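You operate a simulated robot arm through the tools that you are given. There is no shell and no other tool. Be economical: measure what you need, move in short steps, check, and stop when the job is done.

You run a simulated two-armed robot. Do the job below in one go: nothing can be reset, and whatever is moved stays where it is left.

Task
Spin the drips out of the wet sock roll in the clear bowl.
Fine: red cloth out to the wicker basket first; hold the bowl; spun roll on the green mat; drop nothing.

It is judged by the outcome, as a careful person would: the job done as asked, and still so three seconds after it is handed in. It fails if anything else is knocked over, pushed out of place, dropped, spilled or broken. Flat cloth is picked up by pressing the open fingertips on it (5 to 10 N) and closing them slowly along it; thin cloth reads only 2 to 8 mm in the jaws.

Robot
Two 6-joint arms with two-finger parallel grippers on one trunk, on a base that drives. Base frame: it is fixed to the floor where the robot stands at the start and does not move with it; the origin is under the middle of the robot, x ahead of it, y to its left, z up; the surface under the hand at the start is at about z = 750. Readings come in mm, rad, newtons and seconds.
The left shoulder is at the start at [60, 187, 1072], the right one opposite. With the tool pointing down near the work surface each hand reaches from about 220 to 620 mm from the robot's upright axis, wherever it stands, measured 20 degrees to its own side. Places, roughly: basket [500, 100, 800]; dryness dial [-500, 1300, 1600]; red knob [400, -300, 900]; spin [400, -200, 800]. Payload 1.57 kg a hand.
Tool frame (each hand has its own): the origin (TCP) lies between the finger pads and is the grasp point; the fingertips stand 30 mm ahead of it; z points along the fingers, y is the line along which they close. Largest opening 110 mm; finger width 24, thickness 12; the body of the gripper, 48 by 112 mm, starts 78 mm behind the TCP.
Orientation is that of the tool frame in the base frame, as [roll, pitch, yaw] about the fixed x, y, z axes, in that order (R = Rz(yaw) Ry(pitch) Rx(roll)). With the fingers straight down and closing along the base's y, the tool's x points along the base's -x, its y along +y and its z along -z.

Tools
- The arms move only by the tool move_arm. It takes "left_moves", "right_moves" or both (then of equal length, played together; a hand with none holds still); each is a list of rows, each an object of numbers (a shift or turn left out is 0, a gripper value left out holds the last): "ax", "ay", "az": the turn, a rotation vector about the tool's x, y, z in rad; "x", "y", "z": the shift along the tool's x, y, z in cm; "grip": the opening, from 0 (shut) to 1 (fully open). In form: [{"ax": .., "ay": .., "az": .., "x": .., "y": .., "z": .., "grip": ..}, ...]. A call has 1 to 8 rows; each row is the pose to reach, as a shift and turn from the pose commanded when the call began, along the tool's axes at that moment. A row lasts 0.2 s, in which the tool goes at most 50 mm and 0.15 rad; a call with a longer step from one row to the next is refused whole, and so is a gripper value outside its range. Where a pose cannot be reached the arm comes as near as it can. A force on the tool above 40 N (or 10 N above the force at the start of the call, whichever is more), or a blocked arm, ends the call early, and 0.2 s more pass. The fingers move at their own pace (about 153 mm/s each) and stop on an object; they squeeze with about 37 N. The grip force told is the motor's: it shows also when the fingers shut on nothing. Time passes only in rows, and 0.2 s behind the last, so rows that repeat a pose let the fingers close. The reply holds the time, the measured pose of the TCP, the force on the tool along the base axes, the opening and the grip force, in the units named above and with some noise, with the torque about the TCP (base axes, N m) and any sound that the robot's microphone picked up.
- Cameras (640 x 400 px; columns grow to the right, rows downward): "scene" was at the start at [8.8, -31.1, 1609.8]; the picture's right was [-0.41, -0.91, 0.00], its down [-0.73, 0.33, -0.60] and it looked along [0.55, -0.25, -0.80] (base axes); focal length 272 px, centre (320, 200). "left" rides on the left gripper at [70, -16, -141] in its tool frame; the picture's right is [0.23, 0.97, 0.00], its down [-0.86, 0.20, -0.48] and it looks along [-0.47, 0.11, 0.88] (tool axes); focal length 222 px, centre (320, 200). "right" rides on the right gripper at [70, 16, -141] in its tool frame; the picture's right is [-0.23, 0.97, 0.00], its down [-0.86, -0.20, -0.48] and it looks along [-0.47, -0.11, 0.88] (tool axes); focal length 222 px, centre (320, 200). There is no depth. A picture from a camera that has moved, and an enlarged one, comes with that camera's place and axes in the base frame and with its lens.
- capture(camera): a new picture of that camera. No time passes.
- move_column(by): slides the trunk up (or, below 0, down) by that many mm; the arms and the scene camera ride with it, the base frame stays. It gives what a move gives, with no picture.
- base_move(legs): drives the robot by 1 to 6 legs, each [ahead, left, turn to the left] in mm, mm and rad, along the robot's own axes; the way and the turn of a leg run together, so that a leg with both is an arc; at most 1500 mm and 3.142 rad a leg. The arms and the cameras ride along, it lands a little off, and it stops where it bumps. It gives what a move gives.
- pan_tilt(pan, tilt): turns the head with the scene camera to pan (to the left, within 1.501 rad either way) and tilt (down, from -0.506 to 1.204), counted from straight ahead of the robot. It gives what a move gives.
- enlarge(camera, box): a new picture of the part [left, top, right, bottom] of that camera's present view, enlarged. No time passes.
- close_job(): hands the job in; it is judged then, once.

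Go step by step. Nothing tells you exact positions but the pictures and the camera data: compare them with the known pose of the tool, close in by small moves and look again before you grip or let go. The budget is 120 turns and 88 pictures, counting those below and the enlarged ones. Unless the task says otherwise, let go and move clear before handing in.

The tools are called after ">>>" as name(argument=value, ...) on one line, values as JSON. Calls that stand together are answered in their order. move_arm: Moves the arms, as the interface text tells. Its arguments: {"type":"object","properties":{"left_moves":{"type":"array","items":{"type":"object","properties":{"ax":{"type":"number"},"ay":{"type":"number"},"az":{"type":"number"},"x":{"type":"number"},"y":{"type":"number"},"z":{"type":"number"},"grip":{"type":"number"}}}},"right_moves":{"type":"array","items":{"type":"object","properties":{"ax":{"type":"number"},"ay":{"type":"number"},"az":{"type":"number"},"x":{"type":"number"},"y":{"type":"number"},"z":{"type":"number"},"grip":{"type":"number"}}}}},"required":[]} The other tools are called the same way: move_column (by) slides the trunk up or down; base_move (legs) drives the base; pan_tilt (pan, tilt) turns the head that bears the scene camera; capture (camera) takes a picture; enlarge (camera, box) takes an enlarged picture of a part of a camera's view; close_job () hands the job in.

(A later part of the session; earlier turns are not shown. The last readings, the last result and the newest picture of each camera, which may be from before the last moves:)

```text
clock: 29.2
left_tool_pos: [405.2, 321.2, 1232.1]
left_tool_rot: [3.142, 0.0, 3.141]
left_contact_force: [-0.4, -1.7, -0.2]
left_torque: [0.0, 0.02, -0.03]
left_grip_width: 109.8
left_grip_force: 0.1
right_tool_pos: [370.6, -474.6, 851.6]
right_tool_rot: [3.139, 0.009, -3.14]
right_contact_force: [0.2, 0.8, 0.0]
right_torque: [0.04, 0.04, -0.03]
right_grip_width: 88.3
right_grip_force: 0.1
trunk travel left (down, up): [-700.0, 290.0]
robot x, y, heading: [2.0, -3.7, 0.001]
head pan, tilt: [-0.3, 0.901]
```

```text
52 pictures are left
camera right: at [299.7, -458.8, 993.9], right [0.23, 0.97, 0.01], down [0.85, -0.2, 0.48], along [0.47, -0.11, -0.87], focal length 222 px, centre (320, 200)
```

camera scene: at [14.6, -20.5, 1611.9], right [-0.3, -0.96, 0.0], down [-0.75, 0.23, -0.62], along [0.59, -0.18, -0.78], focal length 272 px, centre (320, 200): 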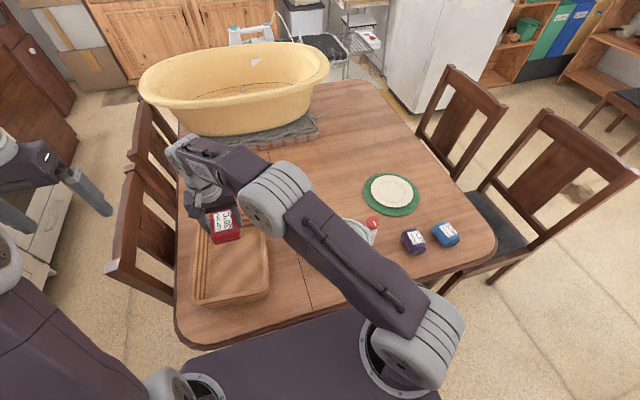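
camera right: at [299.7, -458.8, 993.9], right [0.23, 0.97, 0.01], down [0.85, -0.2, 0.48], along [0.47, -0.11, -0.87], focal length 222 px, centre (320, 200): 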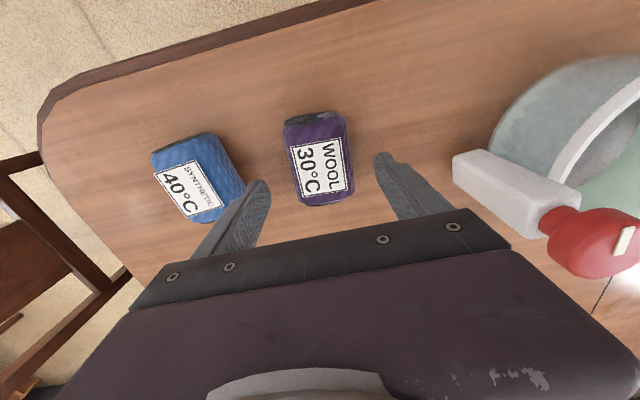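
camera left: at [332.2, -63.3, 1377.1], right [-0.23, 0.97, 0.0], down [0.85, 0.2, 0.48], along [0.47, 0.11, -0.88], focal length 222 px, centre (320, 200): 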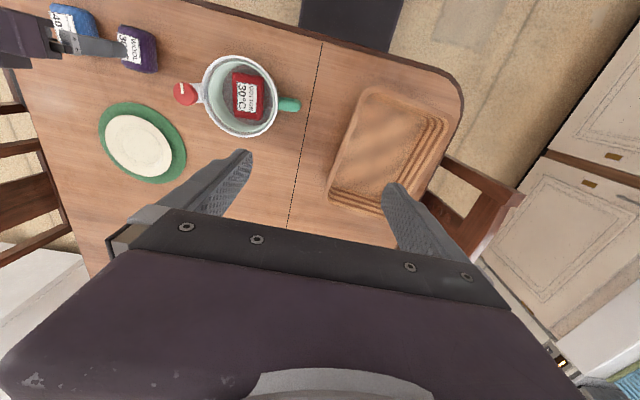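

It's well centred. I'll descend and grip, then lift.

>>> move_arm(right_moves=[{"z": 3}, {"z": 5}, {"z": 6.2}, {"z": 6.2, "grip": 0.65}, {"z": 6.2, "grip": 0.55}, {"z": 6.2, "grip": 0.4}, {"z": 6.2, "grip": 0.4}])

>>> move_arm(right_moves=[{"z": -2}, {"z": -5}, {"z": -8}, {"z": -8}, {"z": -8}])

>>> move_arm(right_moves=[{"z": 0}])

>>> move_arm(right_moves=[{"z": 0}])

>>> capture(camera="right")

```text
clock: 30.8
left_tool_pos: [404.5, 320.6, 1231.2]
left_tool_rot: [3.14, 0.001, 3.141]
left_contact_force: [0.2, 0.8, 0.3]
left_torque: [0.01, -0.01, 0.01]
left_grip_width: 110.2
left_grip_force: 0.1
right_tool_pos: [371.9, -475.1, 791.4]
right_tool_rot: [3.14, 0.009, -3.141]
right_contact_force: [0.3, 0.2, 0.0]
right_torque: [-0.01, -0.05, 0.0]
right_grip_width: 59.7
right_grip_force: 36.4
trunk travel left (down, up): [-700.0, 290.0]
robot x, y, heading: [-1.5, -2.9, 0.002]
head pan, tilt: [-0.3, 0.901]
```

```text
clock: 32.0
left_tool_pos: [404.8, 321.7, 1232.7]
left_tool_rot: [-3.14, 0.0, 3.141]
left_contact_force: [-0.2, 0.0, 0.1]
left_torque: [0.01, 0.03, 0.0]
left_grip_width: 110.2
left_grip_force: 0.0
right_tool_pos: [372.0, -474.6, 871.6]
right_tool_rot: [3.138, 0.01, 3.141]
right_contact_force: [-0.1, -0.2, -0.6]
right_torque: [0.0, -0.01, -0.01]
right_grip_width: 59.8
right_grip_force: 36.8
trunk travel left (down, up): [-700.0, 290.0]
robot x, y, heading: [-1.0, -3.7, -0.002]
head pan, tilt: [-0.3, 0.901]
```

```text
clock: 32.4
left_tool_pos: [405.2, 322.6, 1232.3]
left_tool_rot: [3.141, -0.001, -3.141]
left_contact_force: [0.1, -0.4, 0.5]
left_torque: [0.03, -0.02, 0.02]
left_grip_width: 110.0
left_grip_force: 0.0
right_tool_pos: [372.7, -475.7, 870.1]
right_tool_rot: [3.138, 0.009, 3.14]
right_contact_force: [-0.1, 0.0, -1.0]
right_torque: [0.01, 0.03, 0.01]
right_grip_width: 59.4
right_grip_force: 36.9
trunk travel left (down, up): [-700.0, 290.0]
robot x, y, heading: [-0.5, 0.9, -0.003]
head pan, tilt: [-0.3, 0.901]
```

```text
clock: 32.8
left_tool_pos: [405.6, 322.3, 1232.5]
left_tool_rot: [-3.141, -0.001, -3.141]
left_contact_force: [-0.2, 0.8, 0.7]
left_torque: [-0.01, -0.03, -0.01]
left_grip_width: 110.0
left_grip_force: 0.0
right_tool_pos: [371.1, -474.9, 870.4]
right_tool_rot: [3.137, 0.008, 3.142]
right_contact_force: [-0.1, -0.4, -0.5]
right_torque: [-0.01, 0.0, 0.0]
right_grip_width: 59.8
right_grip_force: 37.0
trunk travel left (down, up): [-700.0, 290.0]
robot x, y, heading: [2.6, 1.7, -0.0]
head pan, tilt: [-0.3, 0.901]
```

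```text
51 pictures are left
camera right: at [300.5, -459.2, 1013.0], right [0.23, 0.97, 0.0], down [0.85, -0.2, 0.49], along [0.47, -0.11, -0.87], focal length 222 px, centre (320, 200)
```

right: 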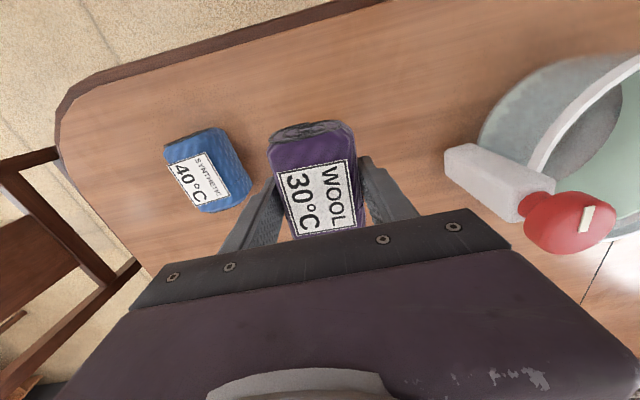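

The purple roll weighs roughly 0.7 N. I'll put it back in its place and weigh the blue one for comparison.

>>> move_arm(right_moves=[{"z": 4}, {"z": 7}, {"z": 8}, {"z": 8, "grip": 0.6}, {"z": 8, "grip": 0.75}, {"z": 5}, {"z": 1}, {"z": -2}])

>>> move_arm(right_moves=[{"y": -4, "x": 0.2, "grip": 0.8}, {"y": -8, "x": 0.5}, {"y": -11.5, "x": 0.9}, {"y": -13, "x": 1}, {"y": -13, "x": 1}])

>>> capture(camera="right")

```text
clock: 34.6
left_tool_pos: [405.3, 321.9, 1231.7]
left_tool_rot: [-3.141, 0.0, 3.141]
left_contact_force: [-0.2, -0.4, -0.5]
left_torque: [-0.03, -0.01, 0.02]
left_grip_width: 110.0
left_grip_force: 0.0
right_tool_pos: [369.9, -474.0, 891.7]
right_tool_rot: [3.141, 0.008, 3.141]
right_contact_force: [0.3, -0.5, -0.7]
right_torque: [-0.01, 0.01, -0.04]
right_grip_width: 82.6
right_grip_force: 0.0
trunk travel left (down, up): [-700.0, 290.0]
robot x, y, heading: [3.3, 0.5, 0.0]
head pan, tilt: [-0.3, 0.901]
```

```text
clock: 35.8
left_tool_pos: [404.9, 321.9, 1232.5]
left_tool_rot: [-3.141, 0.001, 3.142]
left_contact_force: [-0.2, -0.6, -0.4]
left_torque: [-0.01, -0.04, 0.01]
left_grip_width: 109.9
left_grip_force: 0.2
right_tool_pos: [360.1, -604.3, 889.3]
right_tool_rot: [3.14, 0.01, 3.141]
right_contact_force: [-1.1, -0.1, 0.3]
right_torque: [0.0, -0.02, 0.0]
right_grip_width: 87.9
right_grip_force: 0.0
trunk travel left (down, up): [-700.0, 290.0]
robot x, y, heading: [-1.8, 4.3, -0.002]
head pan, tilt: [-0.3, 0.901]
```

```text
50 pictures are left
camera right: at [288.8, -589.1, 1031.8], right [0.23, 0.97, 0.0], down [0.85, -0.2, 0.49], along [0.47, -0.11, -0.87], focal length 222 px, centre (320, 200)
```

right: 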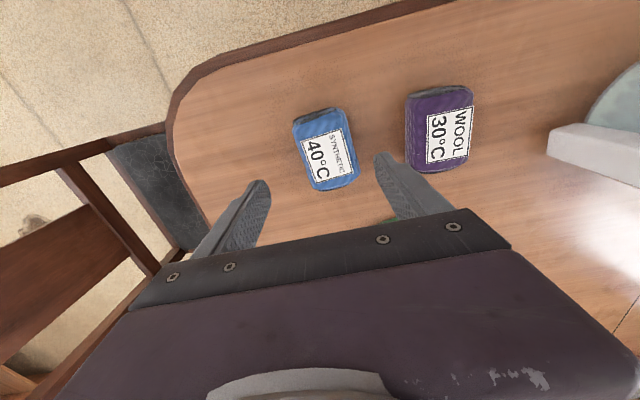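

>>> move_arm(right_moves=[{"z": 4, "y": 0.4}, {"z": 7, "y": 0.4}, {"z": 9.8, "y": 0.4}, {"z": 9.8, "y": 0.4, "grip": 0.65}, {"z": 9.8, "y": 0.4, "grip": 0.5}, {"z": 9.8, "y": 0.4, "grip": 0.4}, {"z": 9.8, "y": 0.4, "grip": 0.4}])

>>> move_arm(right_moves=[{"z": -2}, {"z": -5}, {"z": -8}, {"z": -8}, {"z": -8}])

>>> move_arm(right_moves=[{"z": 0}])

>>> move_arm(right_moves=[{"z": 0}])

>>> move_arm(right_moves=[{"z": 0}])

>>> capture(camera="right")

```text
clock: 37.4
left_tool_pos: [406.1, 321.8, 1231.0]
left_tool_rot: [-3.142, 0.0, -3.141]
left_contact_force: [-0.5, -0.4, -0.6]
left_torque: [-0.02, 0.01, 0.0]
left_grip_width: 110.0
left_grip_force: 0.1
right_tool_pos: [361.9, -599.4, 792.1]
right_tool_rot: [3.138, 0.007, 3.14]
right_contact_force: [-0.6, 0.2, -0.2]
right_torque: [0.0, -0.03, 0.0]
right_grip_width: 60.5
right_grip_force: 37.0
trunk travel left (down, up): [-700.0, 290.0]
robot x, y, heading: [-1.8, -2.5, -0.007]
head pan, tilt: [-0.3, 0.901]
```

```text
clock: 38.6
left_tool_pos: [405.7, 320.9, 1231.9]
left_tool_rot: [-3.14, 0.0, 3.141]
left_contact_force: [-0.3, 0.0, -0.5]
left_torque: [-0.02, 0.0, 0.02]
left_grip_width: 109.9
left_grip_force: 0.2
right_tool_pos: [359.0, -597.9, 872.8]
right_tool_rot: [3.138, 0.011, 3.141]
right_contact_force: [-0.3, 0.2, -0.6]
right_torque: [-0.01, 0.02, 0.02]
right_grip_width: 60.8
right_grip_force: 37.1
trunk travel left (down, up): [-700.0, 290.0]
robot x, y, heading: [-2.9, -0.6, 0.005]
head pan, tilt: [-0.3, 0.901]
```

```text
clock: 39.0
left_tool_pos: [405.5, 322.2, 1232.4]
left_tool_rot: [3.141, 0.0, 3.141]
left_contact_force: [0.0, 0.1, 0.6]
left_torque: [0.05, 0.0, 0.02]
left_grip_width: 110.0
left_grip_force: 0.1
right_tool_pos: [360.9, -599.2, 872.2]
right_tool_rot: [3.139, 0.009, 3.14]
right_contact_force: [-0.4, 0.6, -1.0]
right_torque: [0.0, 0.0, -0.02]
right_grip_width: 60.1
right_grip_force: 37.1
trunk travel left (down, up): [-700.0, 290.0]
robot x, y, heading: [1.3, 1.5, 0.001]
head pan, tilt: [-0.3, 0.901]
```

```text
clock: 39.4
left_tool_pos: [404.9, 320.8, 1232.3]
left_tool_rot: [-3.141, -0.001, -3.14]
left_contact_force: [-0.2, 0.3, -0.6]
left_torque: [0.03, -0.02, -0.01]
left_grip_width: 110.0
left_grip_force: 0.1
right_tool_pos: [360.2, -599.3, 872.7]
right_tool_rot: [3.139, 0.01, 3.14]
right_contact_force: [0.4, -0.1, -0.9]
right_torque: [-0.01, 0.04, 0.0]
right_grip_width: 60.1
right_grip_force: 37.3
trunk travel left (down, up): [-700.0, 290.0]
robot x, y, heading: [3.9, 1.9, -0.001]
head pan, tilt: [-0.3, 0.901]
```

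```text
clock: 39.8
left_tool_pos: [406.3, 321.2, 1231.9]
left_tool_rot: [-3.141, 0.0, -3.141]
left_contact_force: [-0.2, 0.6, -0.4]
left_torque: [-0.03, -0.01, -0.01]
left_grip_width: 110.2
left_grip_force: 0.0
right_tool_pos: [359.5, -598.6, 873.0]
right_tool_rot: [3.138, 0.009, 3.141]
right_contact_force: [0.8, 0.4, -0.8]
right_torque: [0.01, 0.0, 0.01]
right_grip_width: 60.3
right_grip_force: 37.5
trunk travel left (down, up): [-700.0, 290.0]
robot x, y, heading: [-0.3, -0.2, 0.001]
head pan, tilt: [-0.3, 0.901]
```

```text
49 pictures are left
camera right: at [288.7, -583.3, 1014.9], right [0.23, 0.97, 0.0], down [0.85, -0.2, 0.49], along [0.47, -0.11, -0.87], focal length 222 px, centre (320, 200)
```

right: 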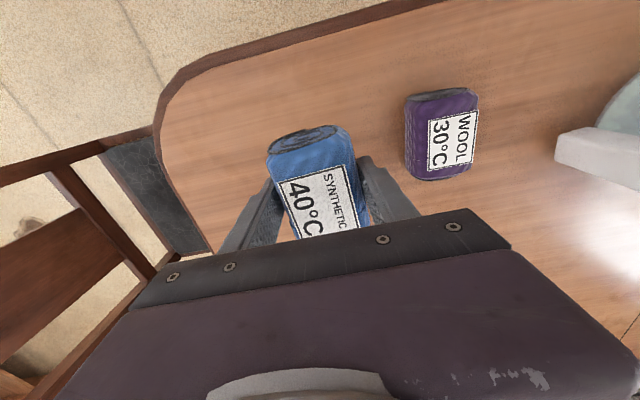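

Both weigh about the same (0.8 N). I'll look closely at the held roll and at the spot where it lay for signs of water.

>>> enlarge(camera="right", box=[240, 70, 500, 245])

>>> pan_tilt(pan=-0.8, tilt=0.85)

>>> capture(camera="scene")

```text
2.29 times, centred on (370, 158) of right
camera zoom: at [288.7, -583.3, 1014.9], right [0.23, 0.97, 0.0], down [0.85, -0.2, 0.49], along [0.47, -0.11, -0.87], focal length 508 px, centre (206, 297)
```

zoom: 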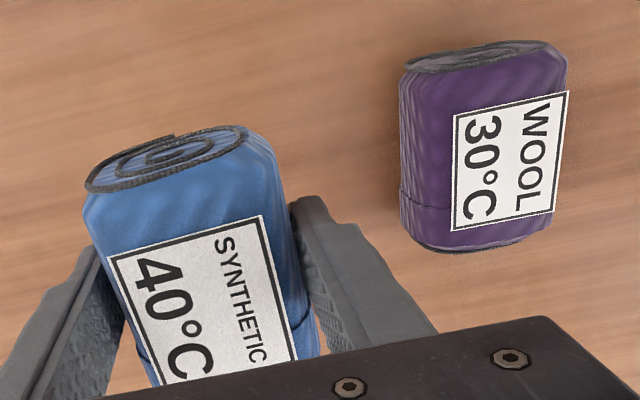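

```text
clock: 40.8
left_tool_pos: [405.7, 321.8, 1232.4]
left_tool_rot: [3.141, 0.001, 3.141]
left_contact_force: [-0.5, -1.6, -0.2]
left_torque: [0.01, -0.03, -0.04]
left_grip_width: 110.2
left_grip_force: 0.0
right_tool_pos: [359.9, -598.8, 872.5]
right_tool_rot: [3.139, 0.009, 3.141]
right_contact_force: [0.2, -0.8, -0.9]
right_torque: [-0.05, 0.01, 0.01]
right_grip_width: 60.0
right_grip_force: 37.6
trunk travel left (down, up): [-700.0, 290.0]
robot x, y, heading: [2.1, -2.3, -0.003]
head pan, tilt: [-0.799, 0.85]
```

```text
47 pictures are left
camera scene: at [-3.9, -56.5, 1615.7], right [-0.72, -0.7, 0.0], down [-0.52, 0.54, -0.66], along [0.46, -0.47, -0.75], focal length 272 px, centre (320, 200)
```

scene: 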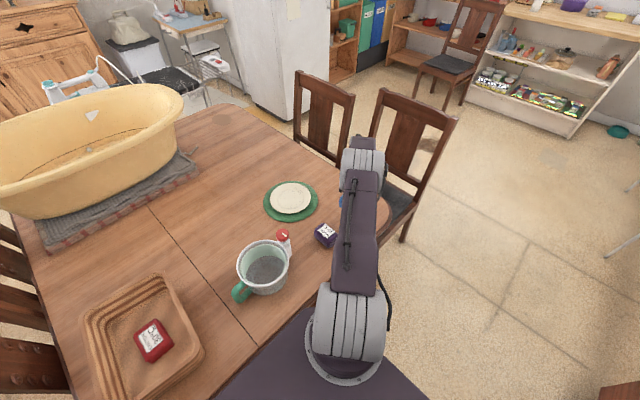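

There's no obvious cue yet. I'll shift the held blue roll sideways, high up, to see the table where it lay.

>>> move_arm(right_moves=[{"z": -4}, {"z": -7, "y": 3}, {"z": -8, "y": 7}, {"z": -8, "y": 11}, {"z": -8, "y": 14}, {"z": -8, "y": 14}])

>>> enlarge(camera="right", box=[80, 40, 400, 240])

>>> enlarge(camera="scene", box=[220, 160, 380, 300])

```text
clock: 42.2
left_tool_pos: [405.2, 320.9, 1231.7]
left_tool_rot: [-3.141, 0.0, -3.14]
left_contact_force: [0.1, -0.1, 0.2]
left_torque: [0.0, 0.0, 0.01]
left_grip_width: 110.0
left_grip_force: 0.0
right_tool_pos: [361.4, -460.8, 951.4]
right_tool_rot: [3.137, 0.009, 3.141]
right_contact_force: [0.3, 0.4, -0.7]
right_torque: [0.03, -0.01, 0.01]
right_grip_width: 59.8
right_grip_force: 37.2
trunk travel left (down, up): [-700.0, 290.0]
robot x, y, heading: [-0.6, -0.7, 0.001]
head pan, tilt: [-0.799, 0.85]
```

```text
2.00 times, centred on (240, 140) of right
camera zoom: at [290.9, -444.7, 1093.2], right [0.23, 0.97, 0.01], down [0.85, -0.2, 0.49], along [0.47, -0.11, -0.87], focal length 444 px, centre (480, 320)
```

zoom: 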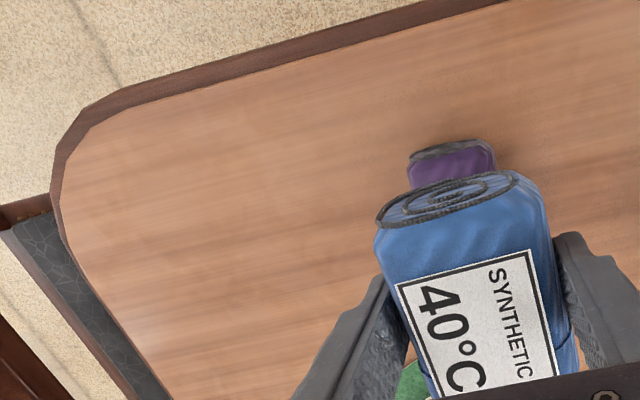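

```text
2.86 times, centred on (300, 230) of scene
camera zoom: at [-4.0, -57.4, 1615.7], right [-0.72, -0.7, 0.0], down [-0.52, 0.54, -0.66], along [0.46, -0.47, -0.75], focal length 777 px, centre (377, 114)
```

zoom: 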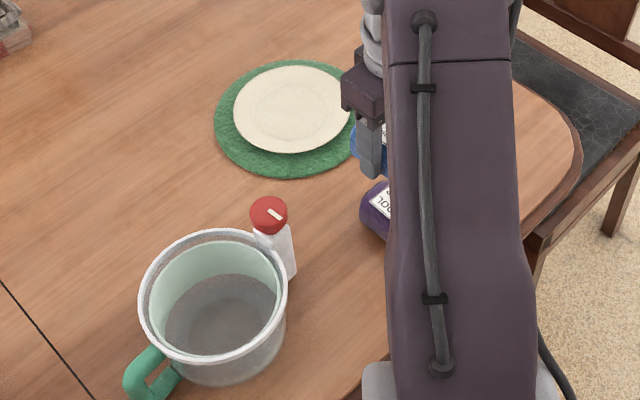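

No wet patch there either. I'll check the dryer panel text and the right-hand shelves in case they identify the sock roll.

>>> pan_tilt(pan=1.5, tilt=0.1)

>>> enlarge(camera="scene", box=[70, 140, 260, 260])

>>> pan_tilt(pan=-1.2, tilt=0.4)

>>> capture(camera="scene")

```text
clock: 44.3
left_tool_pos: [404.6, 322.1, 1231.3]
left_tool_rot: [3.141, -0.001, -3.141]
left_contact_force: [0.4, -0.6, -0.1]
left_torque: [-0.01, -0.04, 0.01]
left_grip_width: 110.2
left_grip_force: 0.1
right_tool_pos: [362.4, -460.3, 952.8]
right_tool_rot: [3.138, 0.008, -3.141]
right_contact_force: [0.4, 1.1, 0.1]
right_torque: [0.0, 0.0, -0.02]
right_grip_width: 59.7
right_grip_force: 37.2
trunk travel left (down, up): [-700.0, 290.0]
robot x, y, heading: [-2.0, -2.9, 0.0]
head pan, tilt: [1.499, 0.099]
```

```text
3.33 times, centred on (165, 200) of scene
camera zoom: at [-51.8, 91.3, 1682.8], right [1.0, -0.07, 0.0], down [-0.01, -0.1, -0.99], along [0.07, 0.99, -0.1], focal length 907 px, centre (837, 200)
```

zoom: 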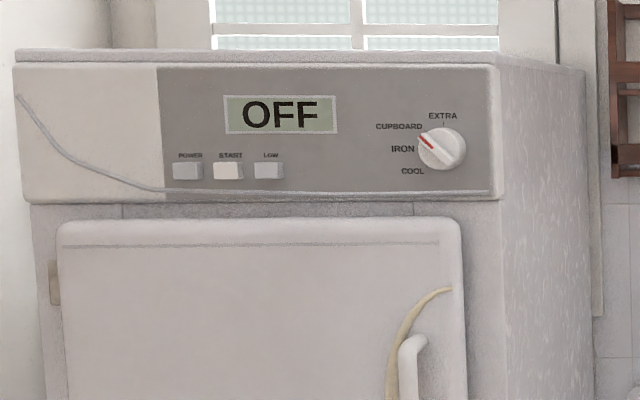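

```text
clock: 46.7
left_tool_pos: [405.4, 321.6, 1231.8]
left_tool_rot: [3.142, -0.001, -3.141]
left_contact_force: [0.0, -0.8, 0.3]
left_torque: [-0.01, 0.01, -0.01]
left_grip_width: 110.0
left_grip_force: 0.1
right_tool_pos: [363.6, -460.1, 950.2]
right_tool_rot: [3.139, 0.008, 3.141]
right_contact_force: [0.1, 0.9, 0.0]
right_torque: [0.03, 0.0, 0.01]
right_grip_width: 59.5
right_grip_force: 36.4
trunk travel left (down, up): [-700.0, 290.0]
robot x, y, heading: [1.5, -1.8, -0.001]
head pan, tilt: [-1.201, 0.4]
```

```text
43 pictures are left
camera scene: at [-24.9, -86.8, 1654.9], right [-0.93, -0.36, 0.0], down [-0.14, 0.36, -0.92], along [0.33, -0.86, -0.39], focal length 272 px, centre (320, 200)
```

scene: 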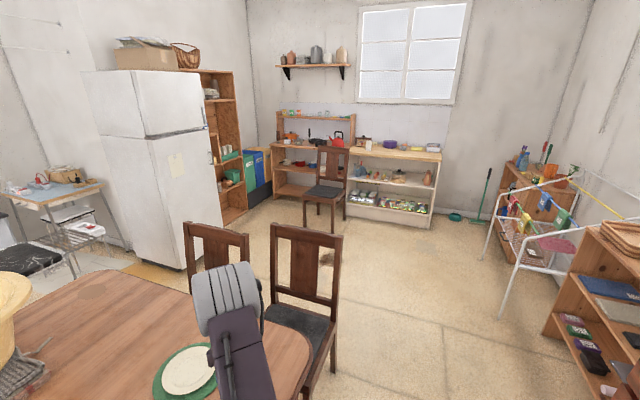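

The dryer panel has nothing about the rolls. I'll average a few more weight readings of the blue roll before putting it back, for a fair comparison.

>>> move_arm(right_moves=[{"z": 0}])

>>> move_arm(right_moves=[{"z": 0}])

>>> move_arm(right_moves=[{"z": 0}])

>>> move_arm(right_moves=[{"z": 0}])

>>> move_arm(right_moves=[{"y": -4}, {"y": -8}, {"y": -12}, {"y": -14}, {"y": -14, "z": 4}, {"y": -14, "z": 8}, {"y": -14, "z": 12}, {"y": -14, "z": 15}])

>>> capture(camera="right")

```text
clock: 47.1
left_tool_pos: [404.7, 322.2, 1232.2]
left_tool_rot: [3.142, 0.0, 3.14]
left_contact_force: [-0.6, 0.2, -0.5]
left_torque: [0.01, 0.02, 0.01]
left_grip_width: 110.0
left_grip_force: 0.0
right_tool_pos: [362.9, -459.6, 951.4]
right_tool_rot: [3.138, 0.007, 3.14]
right_contact_force: [-0.6, 0.1, -1.2]
right_torque: [-0.03, -0.01, 0.03]
right_grip_width: 59.5
right_grip_force: 36.7
trunk travel left (down, up): [-700.0, 290.0]
robot x, y, heading: [0.1, -1.5, 0.0]
head pan, tilt: [-1.201, 0.4]
```

```text
clock: 47.5
left_tool_pos: [404.8, 321.6, 1231.5]
left_tool_rot: [-3.141, -0.001, -3.141]
left_contact_force: [0.1, 0.2, 0.1]
left_torque: [-0.01, -0.01, 0.0]
left_grip_width: 109.9
left_grip_force: 0.0
right_tool_pos: [362.8, -459.7, 950.4]
right_tool_rot: [3.138, 0.009, -3.141]
right_contact_force: [0.3, -0.8, -0.6]
right_torque: [-0.02, -0.02, 0.02]
right_grip_width: 59.4
right_grip_force: 37.1
trunk travel left (down, up): [-700.0, 290.0]
robot x, y, heading: [-1.4, 0.5, -0.002]
head pan, tilt: [-1.201, 0.4]
```

```text
clock: 47.9
left_tool_pos: [404.6, 320.6, 1231.8]
left_tool_rot: [-3.141, 0.0, -3.141]
left_contact_force: [-0.2, 0.4, -0.4]
left_torque: [0.01, -0.01, -0.03]
left_grip_width: 110.0
left_grip_force: 0.0
right_tool_pos: [362.0, -459.1, 951.3]
right_tool_rot: [3.139, 0.009, -3.141]
right_contact_force: [0.3, -1.2, -0.3]
right_torque: [0.02, 0.0, 0.0]
right_grip_width: 59.5
right_grip_force: 37.1
trunk travel left (down, up): [-700.0, 290.0]
robot x, y, heading: [-0.4, -0.0, -0.003]
head pan, tilt: [-1.201, 0.4]
```

```text
clock: 48.3
left_tool_pos: [405.3, 322.3, 1232.1]
left_tool_rot: [3.141, 0.001, 3.142]
left_contact_force: [-0.3, -0.4, 0.2]
left_torque: [-0.02, -0.02, -0.02]
left_grip_width: 109.9
left_grip_force: 0.0
right_tool_pos: [362.6, -459.6, 950.7]
right_tool_rot: [3.139, 0.008, 3.14]
right_contact_force: [0.2, 0.4, 0.2]
right_torque: [0.0, -0.01, 0.0]
right_grip_width: 59.2
right_grip_force: 37.0
trunk travel left (down, up): [-700.0, 290.0]
robot x, y, heading: [-2.8, -1.8, -0.001]
head pan, tilt: [-1.201, 0.4]
```

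```text
clock: 50.1
left_tool_pos: [404.9, 321.9, 1233.1]
left_tool_rot: [3.14, 0.0, -3.141]
left_contact_force: [0.2, 0.0, 0.3]
left_torque: [-0.01, -0.01, 0.06]
left_grip_width: 110.3
left_grip_force: 0.2
right_tool_pos: [362.2, -599.1, 802.4]
right_tool_rot: [3.139, 0.008, 3.141]
right_contact_force: [1.0, -0.7, -1.0]
right_torque: [0.02, 0.01, -0.01]
right_grip_width: 59.3
right_grip_force: 37.2
trunk travel left (down, up): [-700.0, 290.0]
robot x, y, heading: [-3.2, 0.1, -0.002]
head pan, tilt: [-1.201, 0.4]
```

```text
42 pictures are left
camera right: at [290.2, -583.8, 944.1], right [0.23, 0.97, 0.0], down [0.85, -0.2, 0.49], along [0.47, -0.11, -0.87], focal length 222 px, centre (320, 200)
```

right: 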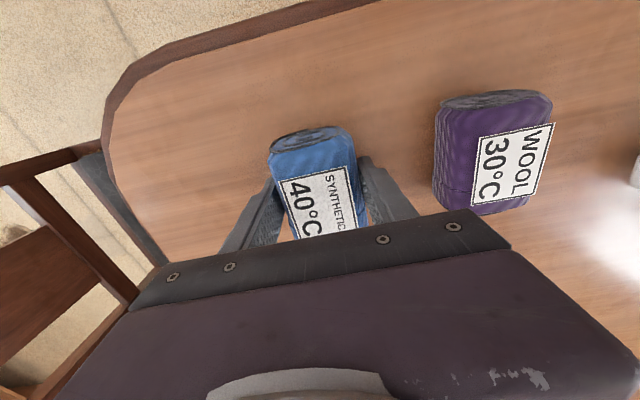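

The blue roll averages about 0.6 N. I'll set it down where it was and go back to the purple roll.

>>> move_arm(right_moves=[{"z": 0.6}, {"z": 1.0}, {"z": 1.0, "grip": 0.62}, {"z": 1.0, "grip": 0.75}, {"z": -2}, {"z": -6}, {"z": -9}])

>>> move_arm(right_moves=[{"y": 4}, {"y": 8}, {"y": 11, "x": -0.5}, {"y": 12.6, "x": -1, "grip": 0.8}, {"y": 12.6, "x": -1}])

>>> capture(camera="right")

```text
clock: 51.7
left_tool_pos: [405.6, 323.0, 1231.8]
left_tool_rot: [3.141, 0.002, 3.141]
left_contact_force: [0.1, -0.1, -0.8]
left_torque: [-0.02, 0.0, -0.03]
left_grip_width: 109.9
left_grip_force: 0.1
right_tool_pos: [361.7, -599.8, 893.2]
right_tool_rot: [3.14, 0.009, -3.14]
right_contact_force: [0.1, 0.1, 0.0]
right_torque: [0.0, -0.01, -0.02]
right_grip_width: 82.5
right_grip_force: 0.0
trunk travel left (down, up): [-700.0, 290.0]
robot x, y, heading: [-0.7, 0.4, 0.004]
head pan, tilt: [-1.201, 0.4]
```

```text
clock: 52.9
left_tool_pos: [406.4, 321.1, 1232.5]
left_tool_rot: [-3.141, 0.001, -3.141]
left_contact_force: [0.5, -0.6, 0.0]
left_torque: [0.03, 0.03, 0.01]
left_grip_width: 110.0
left_grip_force: 0.2
right_tool_pos: [372.1, -476.9, 894.1]
right_tool_rot: [3.139, 0.009, -3.141]
right_contact_force: [0.7, 0.0, -0.4]
right_torque: [-0.04, 0.01, 0.02]
right_grip_width: 88.1
right_grip_force: 0.1
trunk travel left (down, up): [-700.0, 290.0]
robot x, y, heading: [0.4, -1.7, 0.002]
head pan, tilt: [-1.201, 0.4]
```

```text
41 pictures are left
camera right: at [300.6, -459.8, 1036.3], right [0.23, 0.97, 0.0], down [0.85, -0.2, 0.49], along [0.47, -0.11, -0.87], focal length 222 px, centre (320, 200)
```

right: 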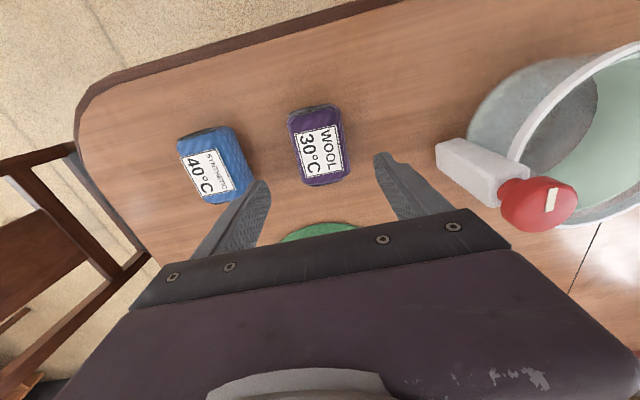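

>>> enlarge(camera="right", box=[160, 70, 440, 220])

>>> move_arm(right_moves=[{"z": 4}, {"z": 8}, {"z": 10.2}, {"z": 10.2, "grip": 0.65}, {"z": 10.2, "grip": 0.5}, {"z": 10.2, "grip": 0.4}, {"z": 10.2, "grip": 0.4}])

>>> move_arm(right_moves=[{"z": -2}, {"z": -5}, {"z": -9}, {"z": -13}, {"z": -16}, {"z": -16}])

>>> move_arm(right_moves=[{"z": 0}])

>>> move_arm(right_moves=[{"z": 0}])

>>> move_arm(right_moves=[{"z": 0}])

>>> move_arm(right_moves=[{"z": 0}])

```text
2.29 times, centred on (300, 145) of right
camera zoom: at [300.6, -459.8, 1036.3], right [0.23, 0.97, 0.0], down [0.85, -0.2, 0.49], along [0.47, -0.11, -0.87], focal length 508 px, centre (366, 326)
```

zoom: 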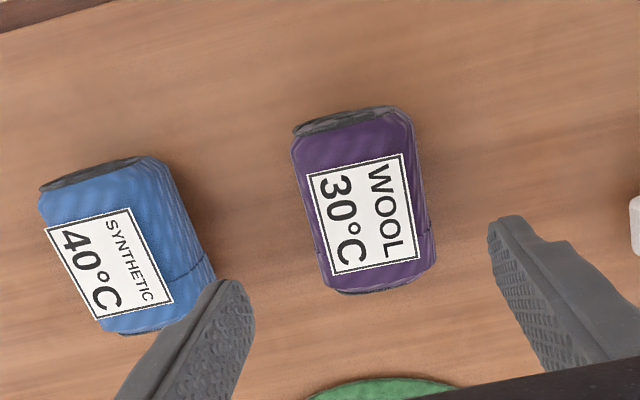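

```text
clock: 54.5
left_tool_pos: [405.6, 322.2, 1233.1]
left_tool_rot: [3.141, 0.0, 3.14]
left_contact_force: [-0.4, -0.5, 0.2]
left_torque: [-0.01, -0.02, 0.0]
left_grip_width: 110.0
left_grip_force: 0.0
right_tool_pos: [372.2, -472.4, 790.6]
right_tool_rot: [3.137, 0.009, 3.141]
right_contact_force: [-0.1, 0.1, 0.0]
right_torque: [-0.01, -0.02, 0.02]
right_grip_width: 59.3
right_grip_force: 36.5
trunk travel left (down, up): [-700.0, 290.0]
robot x, y, heading: [-1.1, 1.3, 0.002]
head pan, tilt: [-1.201, 0.4]
```

```text
clock: 55.9
left_tool_pos: [405.6, 321.7, 1232.0]
left_tool_rot: [-3.141, 0.0, 3.141]
left_contact_force: [0.5, 0.2, -0.3]
left_torque: [-0.03, 0.0, -0.01]
left_grip_width: 109.9
left_grip_force: 0.1
right_tool_pos: [369.7, -475.7, 950.9]
right_tool_rot: [3.138, 0.007, 3.141]
right_contact_force: [-0.9, 0.5, -1.5]
right_torque: [-0.02, -0.03, -0.01]
right_grip_width: 59.0
right_grip_force: 36.9
trunk travel left (down, up): [-700.0, 290.0]
robot x, y, heading: [2.1, -1.0, -0.002]
head pan, tilt: [-1.201, 0.4]
```

```text
clock: 56.3
left_tool_pos: [405.3, 320.9, 1230.4]
left_tool_rot: [3.139, -0.001, -3.141]
left_contact_force: [-0.6, 0.3, -1.1]
left_torque: [0.01, 0.01, 0.03]
left_grip_width: 110.1
left_grip_force: 0.1
right_tool_pos: [368.8, -474.3, 949.0]
right_tool_rot: [3.14, 0.009, -3.141]
right_contact_force: [-0.3, -0.8, -1.4]
right_torque: [-0.03, -0.01, 0.0]
right_grip_width: 59.0
right_grip_force: 37.5
trunk travel left (down, up): [-700.0, 290.0]
robot x, y, heading: [-2.1, 1.8, 0.004]
head pan, tilt: [-1.201, 0.4]
```

```text
clock: 56.7
left_tool_pos: [405.4, 321.4, 1230.6]
left_tool_rot: [3.142, 0.0, -3.142]
left_contact_force: [0.1, -0.5, -0.5]
left_torque: [0.0, -0.01, 0.03]
left_grip_width: 109.9
left_grip_force: 0.0
right_tool_pos: [369.5, -474.4, 949.6]
right_tool_rot: [3.138, 0.008, -3.14]
right_contact_force: [0.1, -0.1, -0.1]
right_torque: [-0.01, -0.03, 0.01]
right_grip_width: 58.9
right_grip_force: 37.0
trunk travel left (down, up): [-700.0, 290.0]
robot x, y, heading: [1.5, 3.4, -0.001]
head pan, tilt: [-1.201, 0.4]
```

```text
clock: 57.1
left_tool_pos: [405.2, 322.8, 1232.1]
left_tool_rot: [3.141, 0.001, 3.141]
left_contact_force: [-0.7, 0.4, -1.6]
left_torque: [0.02, 0.02, -0.02]
left_grip_width: 109.6
left_grip_force: 0.0
right_tool_pos: [369.3, -473.9, 951.2]
right_tool_rot: [3.138, 0.01, 3.142]
right_contact_force: [-0.7, 0.2, 0.1]
right_torque: [0.01, 0.01, 0.0]
right_grip_width: 59.0
right_grip_force: 37.1
trunk travel left (down, up): [-700.0, 290.0]
robot x, y, heading: [0.8, 1.1, 0.002]
head pan, tilt: [-1.201, 0.4]
```

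```text
clock: 57.5
left_tool_pos: [404.9, 321.6, 1231.6]
left_tool_rot: [3.141, 0.001, -3.141]
left_contact_force: [-0.3, 0.0, -0.4]
left_torque: [-0.02, -0.02, 0.0]
left_grip_width: 109.8
left_grip_force: 0.1
right_tool_pos: [370.9, -473.5, 951.3]
right_tool_rot: [3.139, 0.008, -3.141]
right_contact_force: [0.6, 0.2, -0.3]
right_torque: [-0.02, -0.01, 0.05]
right_grip_width: 59.2
right_grip_force: 36.8
trunk travel left (down, up): [-700.0, 290.0]
robot x, y, heading: [2.5, -0.7, 0.001]
head pan, tilt: [-1.201, 0.4]
```

Both weigh the same, so weight doesn't settle it. The wool roll is the natural sock roll and lies next to the spinner, so I'll spin the purple one. I'll carry it over the tub centre, about (403, -230).

>>> move_arm(right_moves=[{"y": 4, "x": -0.3}, {"y": 8.5, "x": -0.8}, {"y": 13, "x": -1.5}, {"y": 17.5, "x": -2.2}, {"y": 22, "x": -3}, {"y": 24.2, "x": -3.3}, {"y": 24.2, "x": -3.3}])

>>> capture(camera="right")

>>> pan_tilt(pan=-0.35, tilt=0.95)

>>> enlarge(camera="scene", box=[230, 130, 450, 300])

```text
clock: 59.1
left_tool_pos: [404.9, 320.6, 1232.5]
left_tool_rot: [3.141, 0.0, -3.141]
left_contact_force: [0.7, 0.0, 0.6]
left_torque: [0.0, 0.0, 0.02]
left_grip_width: 110.0
left_grip_force: 0.0
right_tool_pos: [406.5, -230.1, 952.5]
right_tool_rot: [3.14, 0.009, 3.141]
right_contact_force: [-0.5, -0.3, -0.4]
right_torque: [0.02, 0.03, -0.01]
right_grip_width: 59.0
right_grip_force: 36.9
trunk travel left (down, up): [-700.0, 290.0]
robot x, y, heading: [-3.4, 1.0, 0.002]
head pan, tilt: [-1.201, 0.4]
```

```text
39 pictures are left
camera right: at [335.0, -215.3, 1094.5], right [0.23, 0.97, 0.0], down [0.85, -0.2, 0.49], along [0.47, -0.11, -0.87], focal length 222 px, centre (320, 200)
```

right: 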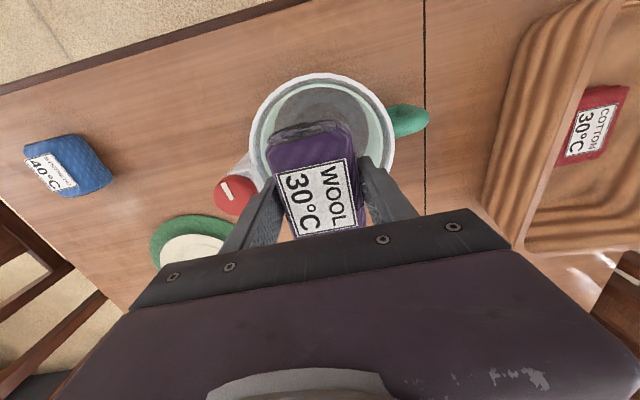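

```text
clock: 60.3
left_tool_pos: [406.2, 322.6, 1230.9]
left_tool_rot: [3.141, 0.0, 3.141]
left_contact_force: [-0.6, -0.1, 0.9]
left_torque: [0.01, -0.04, 0.01]
left_grip_width: 110.1
left_grip_force: 0.0
right_tool_pos: [406.5, -231.0, 952.1]
right_tool_rot: [3.137, 0.008, 3.141]
right_contact_force: [1.1, -0.2, -0.7]
right_torque: [-0.04, -0.02, 0.03]
right_grip_width: 58.9
right_grip_force: 37.0
trunk travel left (down, up): [-700.0, 290.0]
robot x, y, heading: [1.7, -1.6, 0.001]
head pan, tilt: [-0.351, 0.949]
```

```text
2.35 times, centred on (340, 215) of scene
camera zoom: at [9.8, -25.5, 1608.3], right [-0.34, -0.94, 0.0], down [-0.76, 0.28, -0.58], along [0.55, -0.2, -0.81], focal length 640 px, centre (273, 165)
```

zoom: 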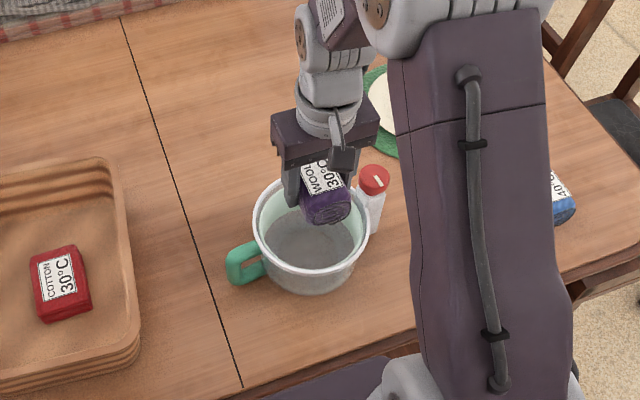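

The tub centre is about (397, -226). I'll adjust a little and lower the roll in to about z 808.

>>> move_arm(right_moves=[{"z": 3, "x": 0.8, "y": 0.4}, {"z": 7, "x": 0.8, "y": 0.4}, {"z": 10, "x": 0.8, "y": 0.4}, {"z": 12, "x": 0.8, "y": 0.4}, {"z": 13.3, "x": 0.8, "y": 0.4}, {"z": 14, "x": 0.8, "y": 0.4}, {"z": 14, "x": 0.8, "y": 0.4}])

>>> capture(camera="right")

```text
clock: 61.9
left_tool_pos: [405.6, 322.1, 1232.8]
left_tool_rot: [-3.14, 0.001, 3.141]
left_contact_force: [-0.1, -0.4, -0.1]
left_torque: [0.0, -0.02, -0.01]
left_grip_width: 110.2
left_grip_force: 0.0
right_tool_pos: [396.4, -227.0, 810.3]
right_tool_rot: [3.138, 0.007, 3.141]
right_contact_force: [-0.3, 0.4, 0.1]
right_torque: [0.02, -0.01, 0.0]
right_grip_width: 59.2
right_grip_force: 37.6
trunk travel left (down, up): [-700.0, 290.0]
robot x, y, heading: [-0.5, -0.2, -0.001]
head pan, tilt: [-0.351, 0.949]
```

```text
37 pictures are left
camera right: at [325.5, -211.2, 953.8], right [0.23, 0.97, 0.0], down [0.85, -0.2, 0.49], along [0.47, -0.11, -0.87], focal length 222 px, centre (320, 200)
```

right: 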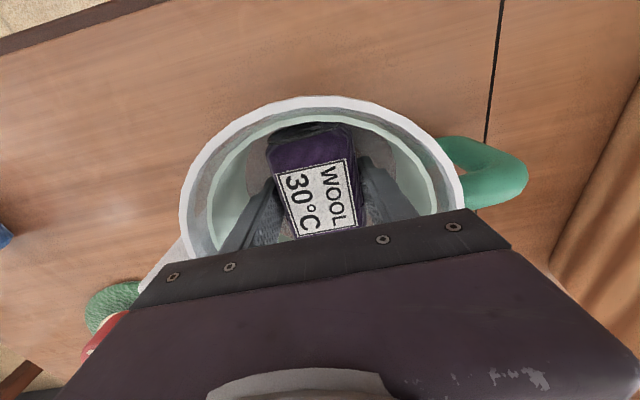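

It's nearly down. I'll nudge it forward 8 mm, settle it, release and rise.

>>> move_arm(right_moves=[{"x": -0.7}, {"x": -0.7, "z": 0.3}, {"x": -0.7, "z": 0.4, "grip": 0.58}, {"x": -0.7, "z": 0.4, "grip": 0.66}, {"x": -0.7, "z": 0.4, "grip": 0.66}, {"x": -0.7, "z": -3}, {"x": -0.7, "z": -7}, {"x": -0.7, "z": -11}])

>>> capture(camera="right")

```text
clock: 63.7
left_tool_pos: [404.3, 321.3, 1232.5]
left_tool_rot: [3.141, 0.0, -3.141]
left_contact_force: [-0.2, -0.5, -1.4]
left_torque: [0.01, -0.02, -0.03]
left_grip_width: 109.9
left_grip_force: 0.2
right_tool_pos: [403.1, -226.7, 923.1]
right_tool_rot: [3.14, 0.01, -3.141]
right_contact_force: [0.4, -0.1, 1.2]
right_torque: [-0.05, -0.01, -0.01]
right_grip_width: 72.5
right_grip_force: 0.0
trunk travel left (down, up): [-700.0, 290.0]
robot x, y, heading: [2.7, -0.4, 0.003]
head pan, tilt: [-0.351, 0.949]
```

```text
36 pictures are left
camera right: at [332.1, -211.6, 1065.6], right [0.23, 0.97, 0.0], down [0.85, -0.2, 0.49], along [0.47, -0.11, -0.87], focal length 222 px, centre (320, 200)
```

right: 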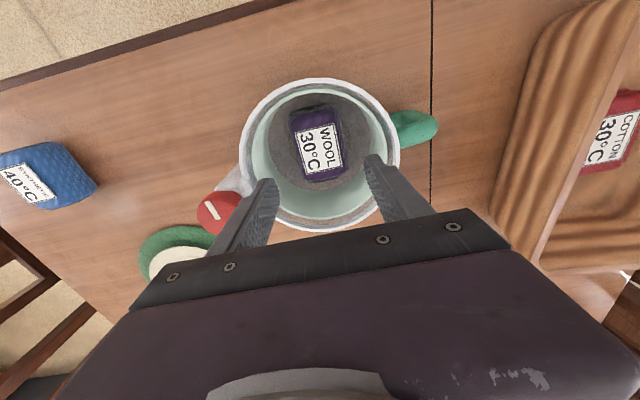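

The wool roll is centred in the spinner. Now I'll move the right hand over the knob, near (414, -326, 893), while the left hand turns 90° and comes toward the handle.

>>> move_arm(left_moves=[{"az": 0.145, "y": -4}, {"az": 0.29, "y": -8}, {"az": 0.435, "y": -12}, {"az": 0.58, "y": -16}, {"az": 0.725, "y": -20}, {"az": 0.87, "y": -24}, {"az": 1.015, "y": -28}, {"az": 1.16, "y": -32}], right_moves=[{"z": -3.5}, {"z": -3.7, "y": -3, "x": -0.5}, {"z": -3.7, "y": -7, "x": -1}, {"z": -3.7, "y": -9.9, "x": -1.1}, {"z": -3.7, "y": -9.9, "x": -1.1}, {"z": -3.7, "y": -9.9, "x": -1.1}, {"z": -3.7, "y": -9.9, "x": -1.1}, {"z": -3.7, "y": -9.9, "x": -1.1}])

>>> move_arm(left_moves=[{"az": 0.14}, {"az": 0.28}, {"az": 0.41}, {"az": 0.41}])

>>> capture(camera="right")

>>> capture(camera="left")

```text
clock: 65.5
left_tool_pos: [407.7, 0.5, 1230.6]
left_tool_rot: [3.142, -0.003, 1.979]
left_contact_force: [0.9, 0.4, -0.6]
left_torque: [-0.02, 0.03, 0.01]
left_grip_width: 109.9
left_grip_force: 0.1
right_tool_pos: [411.4, -328.1, 958.4]
right_tool_rot: [3.139, 0.008, -3.141]
right_contact_force: [0.3, 0.0, -0.3]
right_torque: [0.01, 0.04, 0.01]
right_grip_width: 72.6
right_grip_force: 0.2
trunk travel left (down, up): [-700.0, 290.0]
robot x, y, heading: [1.1, -1.9, 0.001]
head pan, tilt: [-0.351, 0.949]
```

```text
clock: 66.5
left_tool_pos: [405.3, 0.9, 1232.2]
left_tool_rot: [-3.141, -0.001, 1.571]
left_contact_force: [0.1, 1.2, -0.2]
left_torque: [0.02, -0.01, -0.03]
left_grip_width: 109.9
left_grip_force: 0.1
right_tool_pos: [412.9, -327.4, 959.3]
right_tool_rot: [3.138, 0.009, 3.141]
right_contact_force: [0.7, 0.4, -0.3]
right_torque: [0.01, 0.0, -0.01]
right_grip_width: 72.6
right_grip_force: 0.1
trunk travel left (down, up): [-700.0, 290.0]
robot x, y, heading: [-3.1, 1.5, -0.001]
head pan, tilt: [-0.351, 0.949]
```

```text
35 pictures are left
camera right: at [340.7, -312.2, 1101.1], right [0.23, 0.97, 0.0], down [0.85, -0.2, 0.49], along [0.47, -0.11, -0.87], focal length 222 px, centre (320, 200)
```

right: 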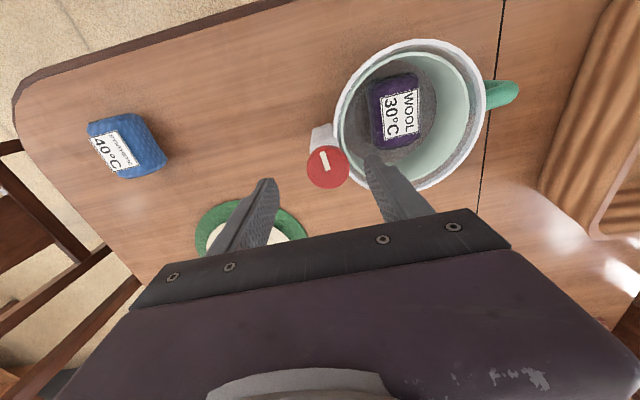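

```text
34 pictures are left
camera left: at [388.5, 72.4, 1374.3], right [0.97, 0.23, 0.0], down [0.2, -0.86, 0.48], along [0.11, -0.47, -0.88], focal length 222 px, centre (320, 200)
```

left: 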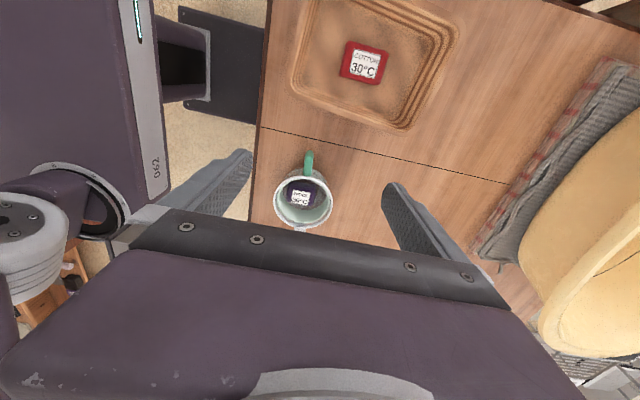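

The knob is at about (416, -324) and the handle spans y from -147 to -92 at x of about 402. I'll bring the left hand down over the handle.

>>> move_arm(left_moves=[{"x": -2.2, "z": 4.3, "grip": 0.6}, {"x": -4.4, "z": 8.6}, {"x": -6.6, "z": 12.9}, {"x": -8.8, "z": 17.2}, {"x": -10.9, "y": -0.3, "z": 21.5}, {"x": -10.9, "y": -0.3, "z": 25}, {"x": -10.9, "y": -0.3, "z": 27}, {"x": -10.9, "y": -0.3, "z": 27}])

>>> capture(camera="left")

>>> enlarge(camera="scene", box=[230, 130, 450, 300])

```text
clock: 68.3
left_tool_pos: [402.4, -106.5, 961.0]
left_tool_rot: [-3.14, 0.0, 1.573]
left_contact_force: [-0.1, -0.1, 0.0]
left_torque: [-0.03, 0.0, -0.01]
left_grip_width: 65.7
left_grip_force: 0.0
right_tool_pos: [411.9, -328.0, 959.0]
right_tool_rot: [3.139, 0.008, 3.141]
right_contact_force: [0.5, -0.5, -0.5]
right_torque: [-0.02, -0.06, 0.04]
right_grip_width: 72.7
right_grip_force: 0.2
trunk travel left (down, up): [-700.0, 290.0]
robot x, y, heading: [0.5, 2.6, -0.003]
head pan, tilt: [-0.351, 0.949]
```

```text
33 pictures are left
camera left: at [385.2, -35.0, 1103.1], right [0.97, 0.23, 0.0], down [0.2, -0.85, 0.48], along [0.11, -0.47, -0.88], focal length 222 px, centre (320, 200)
```

left: 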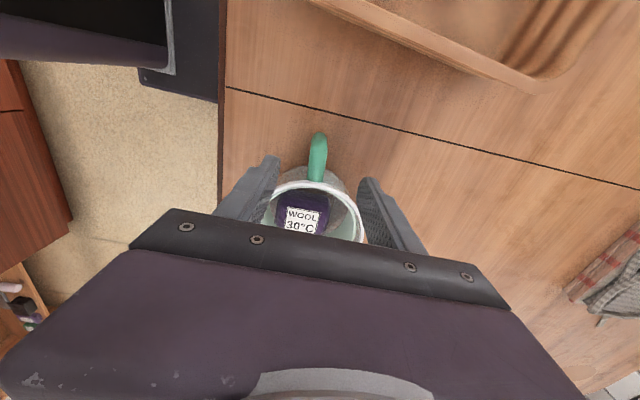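

```text
2.35 times, centred on (340, 215) of scene
camera zoom: at [9.5, -25.5, 1608.2], right [-0.34, -0.94, 0.0], down [-0.76, 0.28, -0.58], along [0.55, -0.2, -0.81], focal length 640 px, centre (273, 165)
```

zoom: 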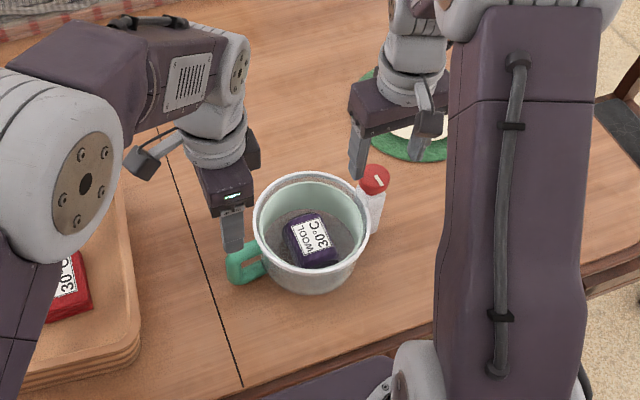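

The handle lies between the fingers. I'll descend around it.

>>> move_arm(left_moves=[{"x": -0.6, "z": 4}, {"x": -0.6, "z": 8}, {"x": -0.6, "z": 10}, {"x": -0.6, "z": 12}, {"x": -0.6, "z": 13.8}, {"x": -0.6, "z": 13.8}])

>>> capture(camera="left")

>>> enlarge(camera="scene", box=[250, 170, 410, 290])

```text
clock: 69.7
left_tool_pos: [401.8, -111.4, 823.0]
left_tool_rot: [3.14, -0.002, 1.57]
left_contact_force: [-0.5, -1.0, 0.2]
left_torque: [0.03, 0.03, -0.01]
left_grip_width: 65.9
left_grip_force: 0.0
right_tool_pos: [411.6, -327.6, 959.9]
right_tool_rot: [3.137, 0.007, -3.141]
right_contact_force: [0.2, -0.8, -0.1]
right_torque: [0.04, -0.03, -0.01]
right_grip_width: 72.5
right_grip_force: 0.1
trunk travel left (down, up): [-700.0, 290.0]
robot x, y, heading: [-3.0, 0.3, -0.002]
head pan, tilt: [-0.351, 0.949]
```

```text
31 pictures are left
camera left: at [384.5, -40.9, 965.5], right [0.97, 0.23, 0.0], down [0.2, -0.85, 0.48], along [0.11, -0.47, -0.88], focal length 222 px, centre (320, 200)
```

left: 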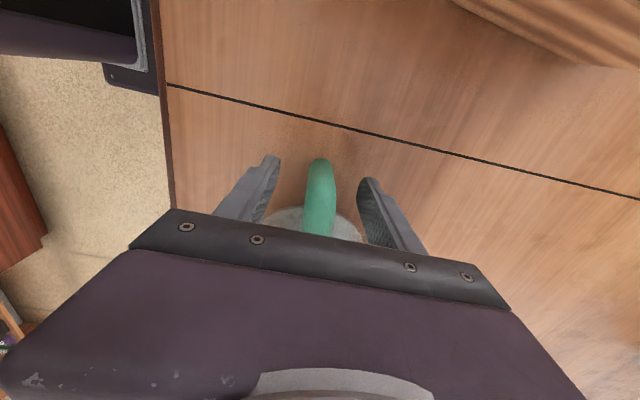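

```text
3.33 times, centred on (330, 230) of scene
camera zoom: at [9.5, -25.4, 1608.2], right [-0.34, -0.94, 0.0], down [-0.76, 0.28, -0.58], along [0.55, -0.2, -0.81], focal length 907 px, centre (287, 100)
```

zoom: 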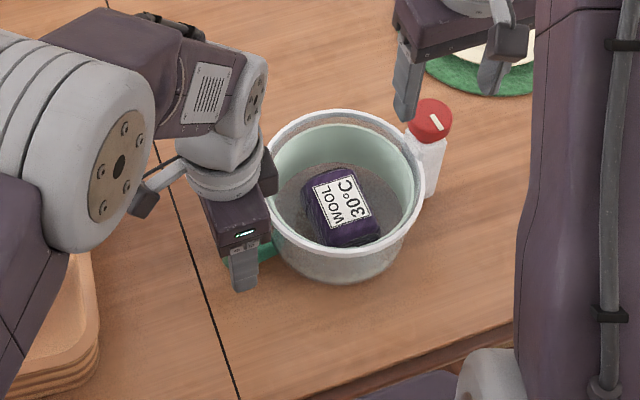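

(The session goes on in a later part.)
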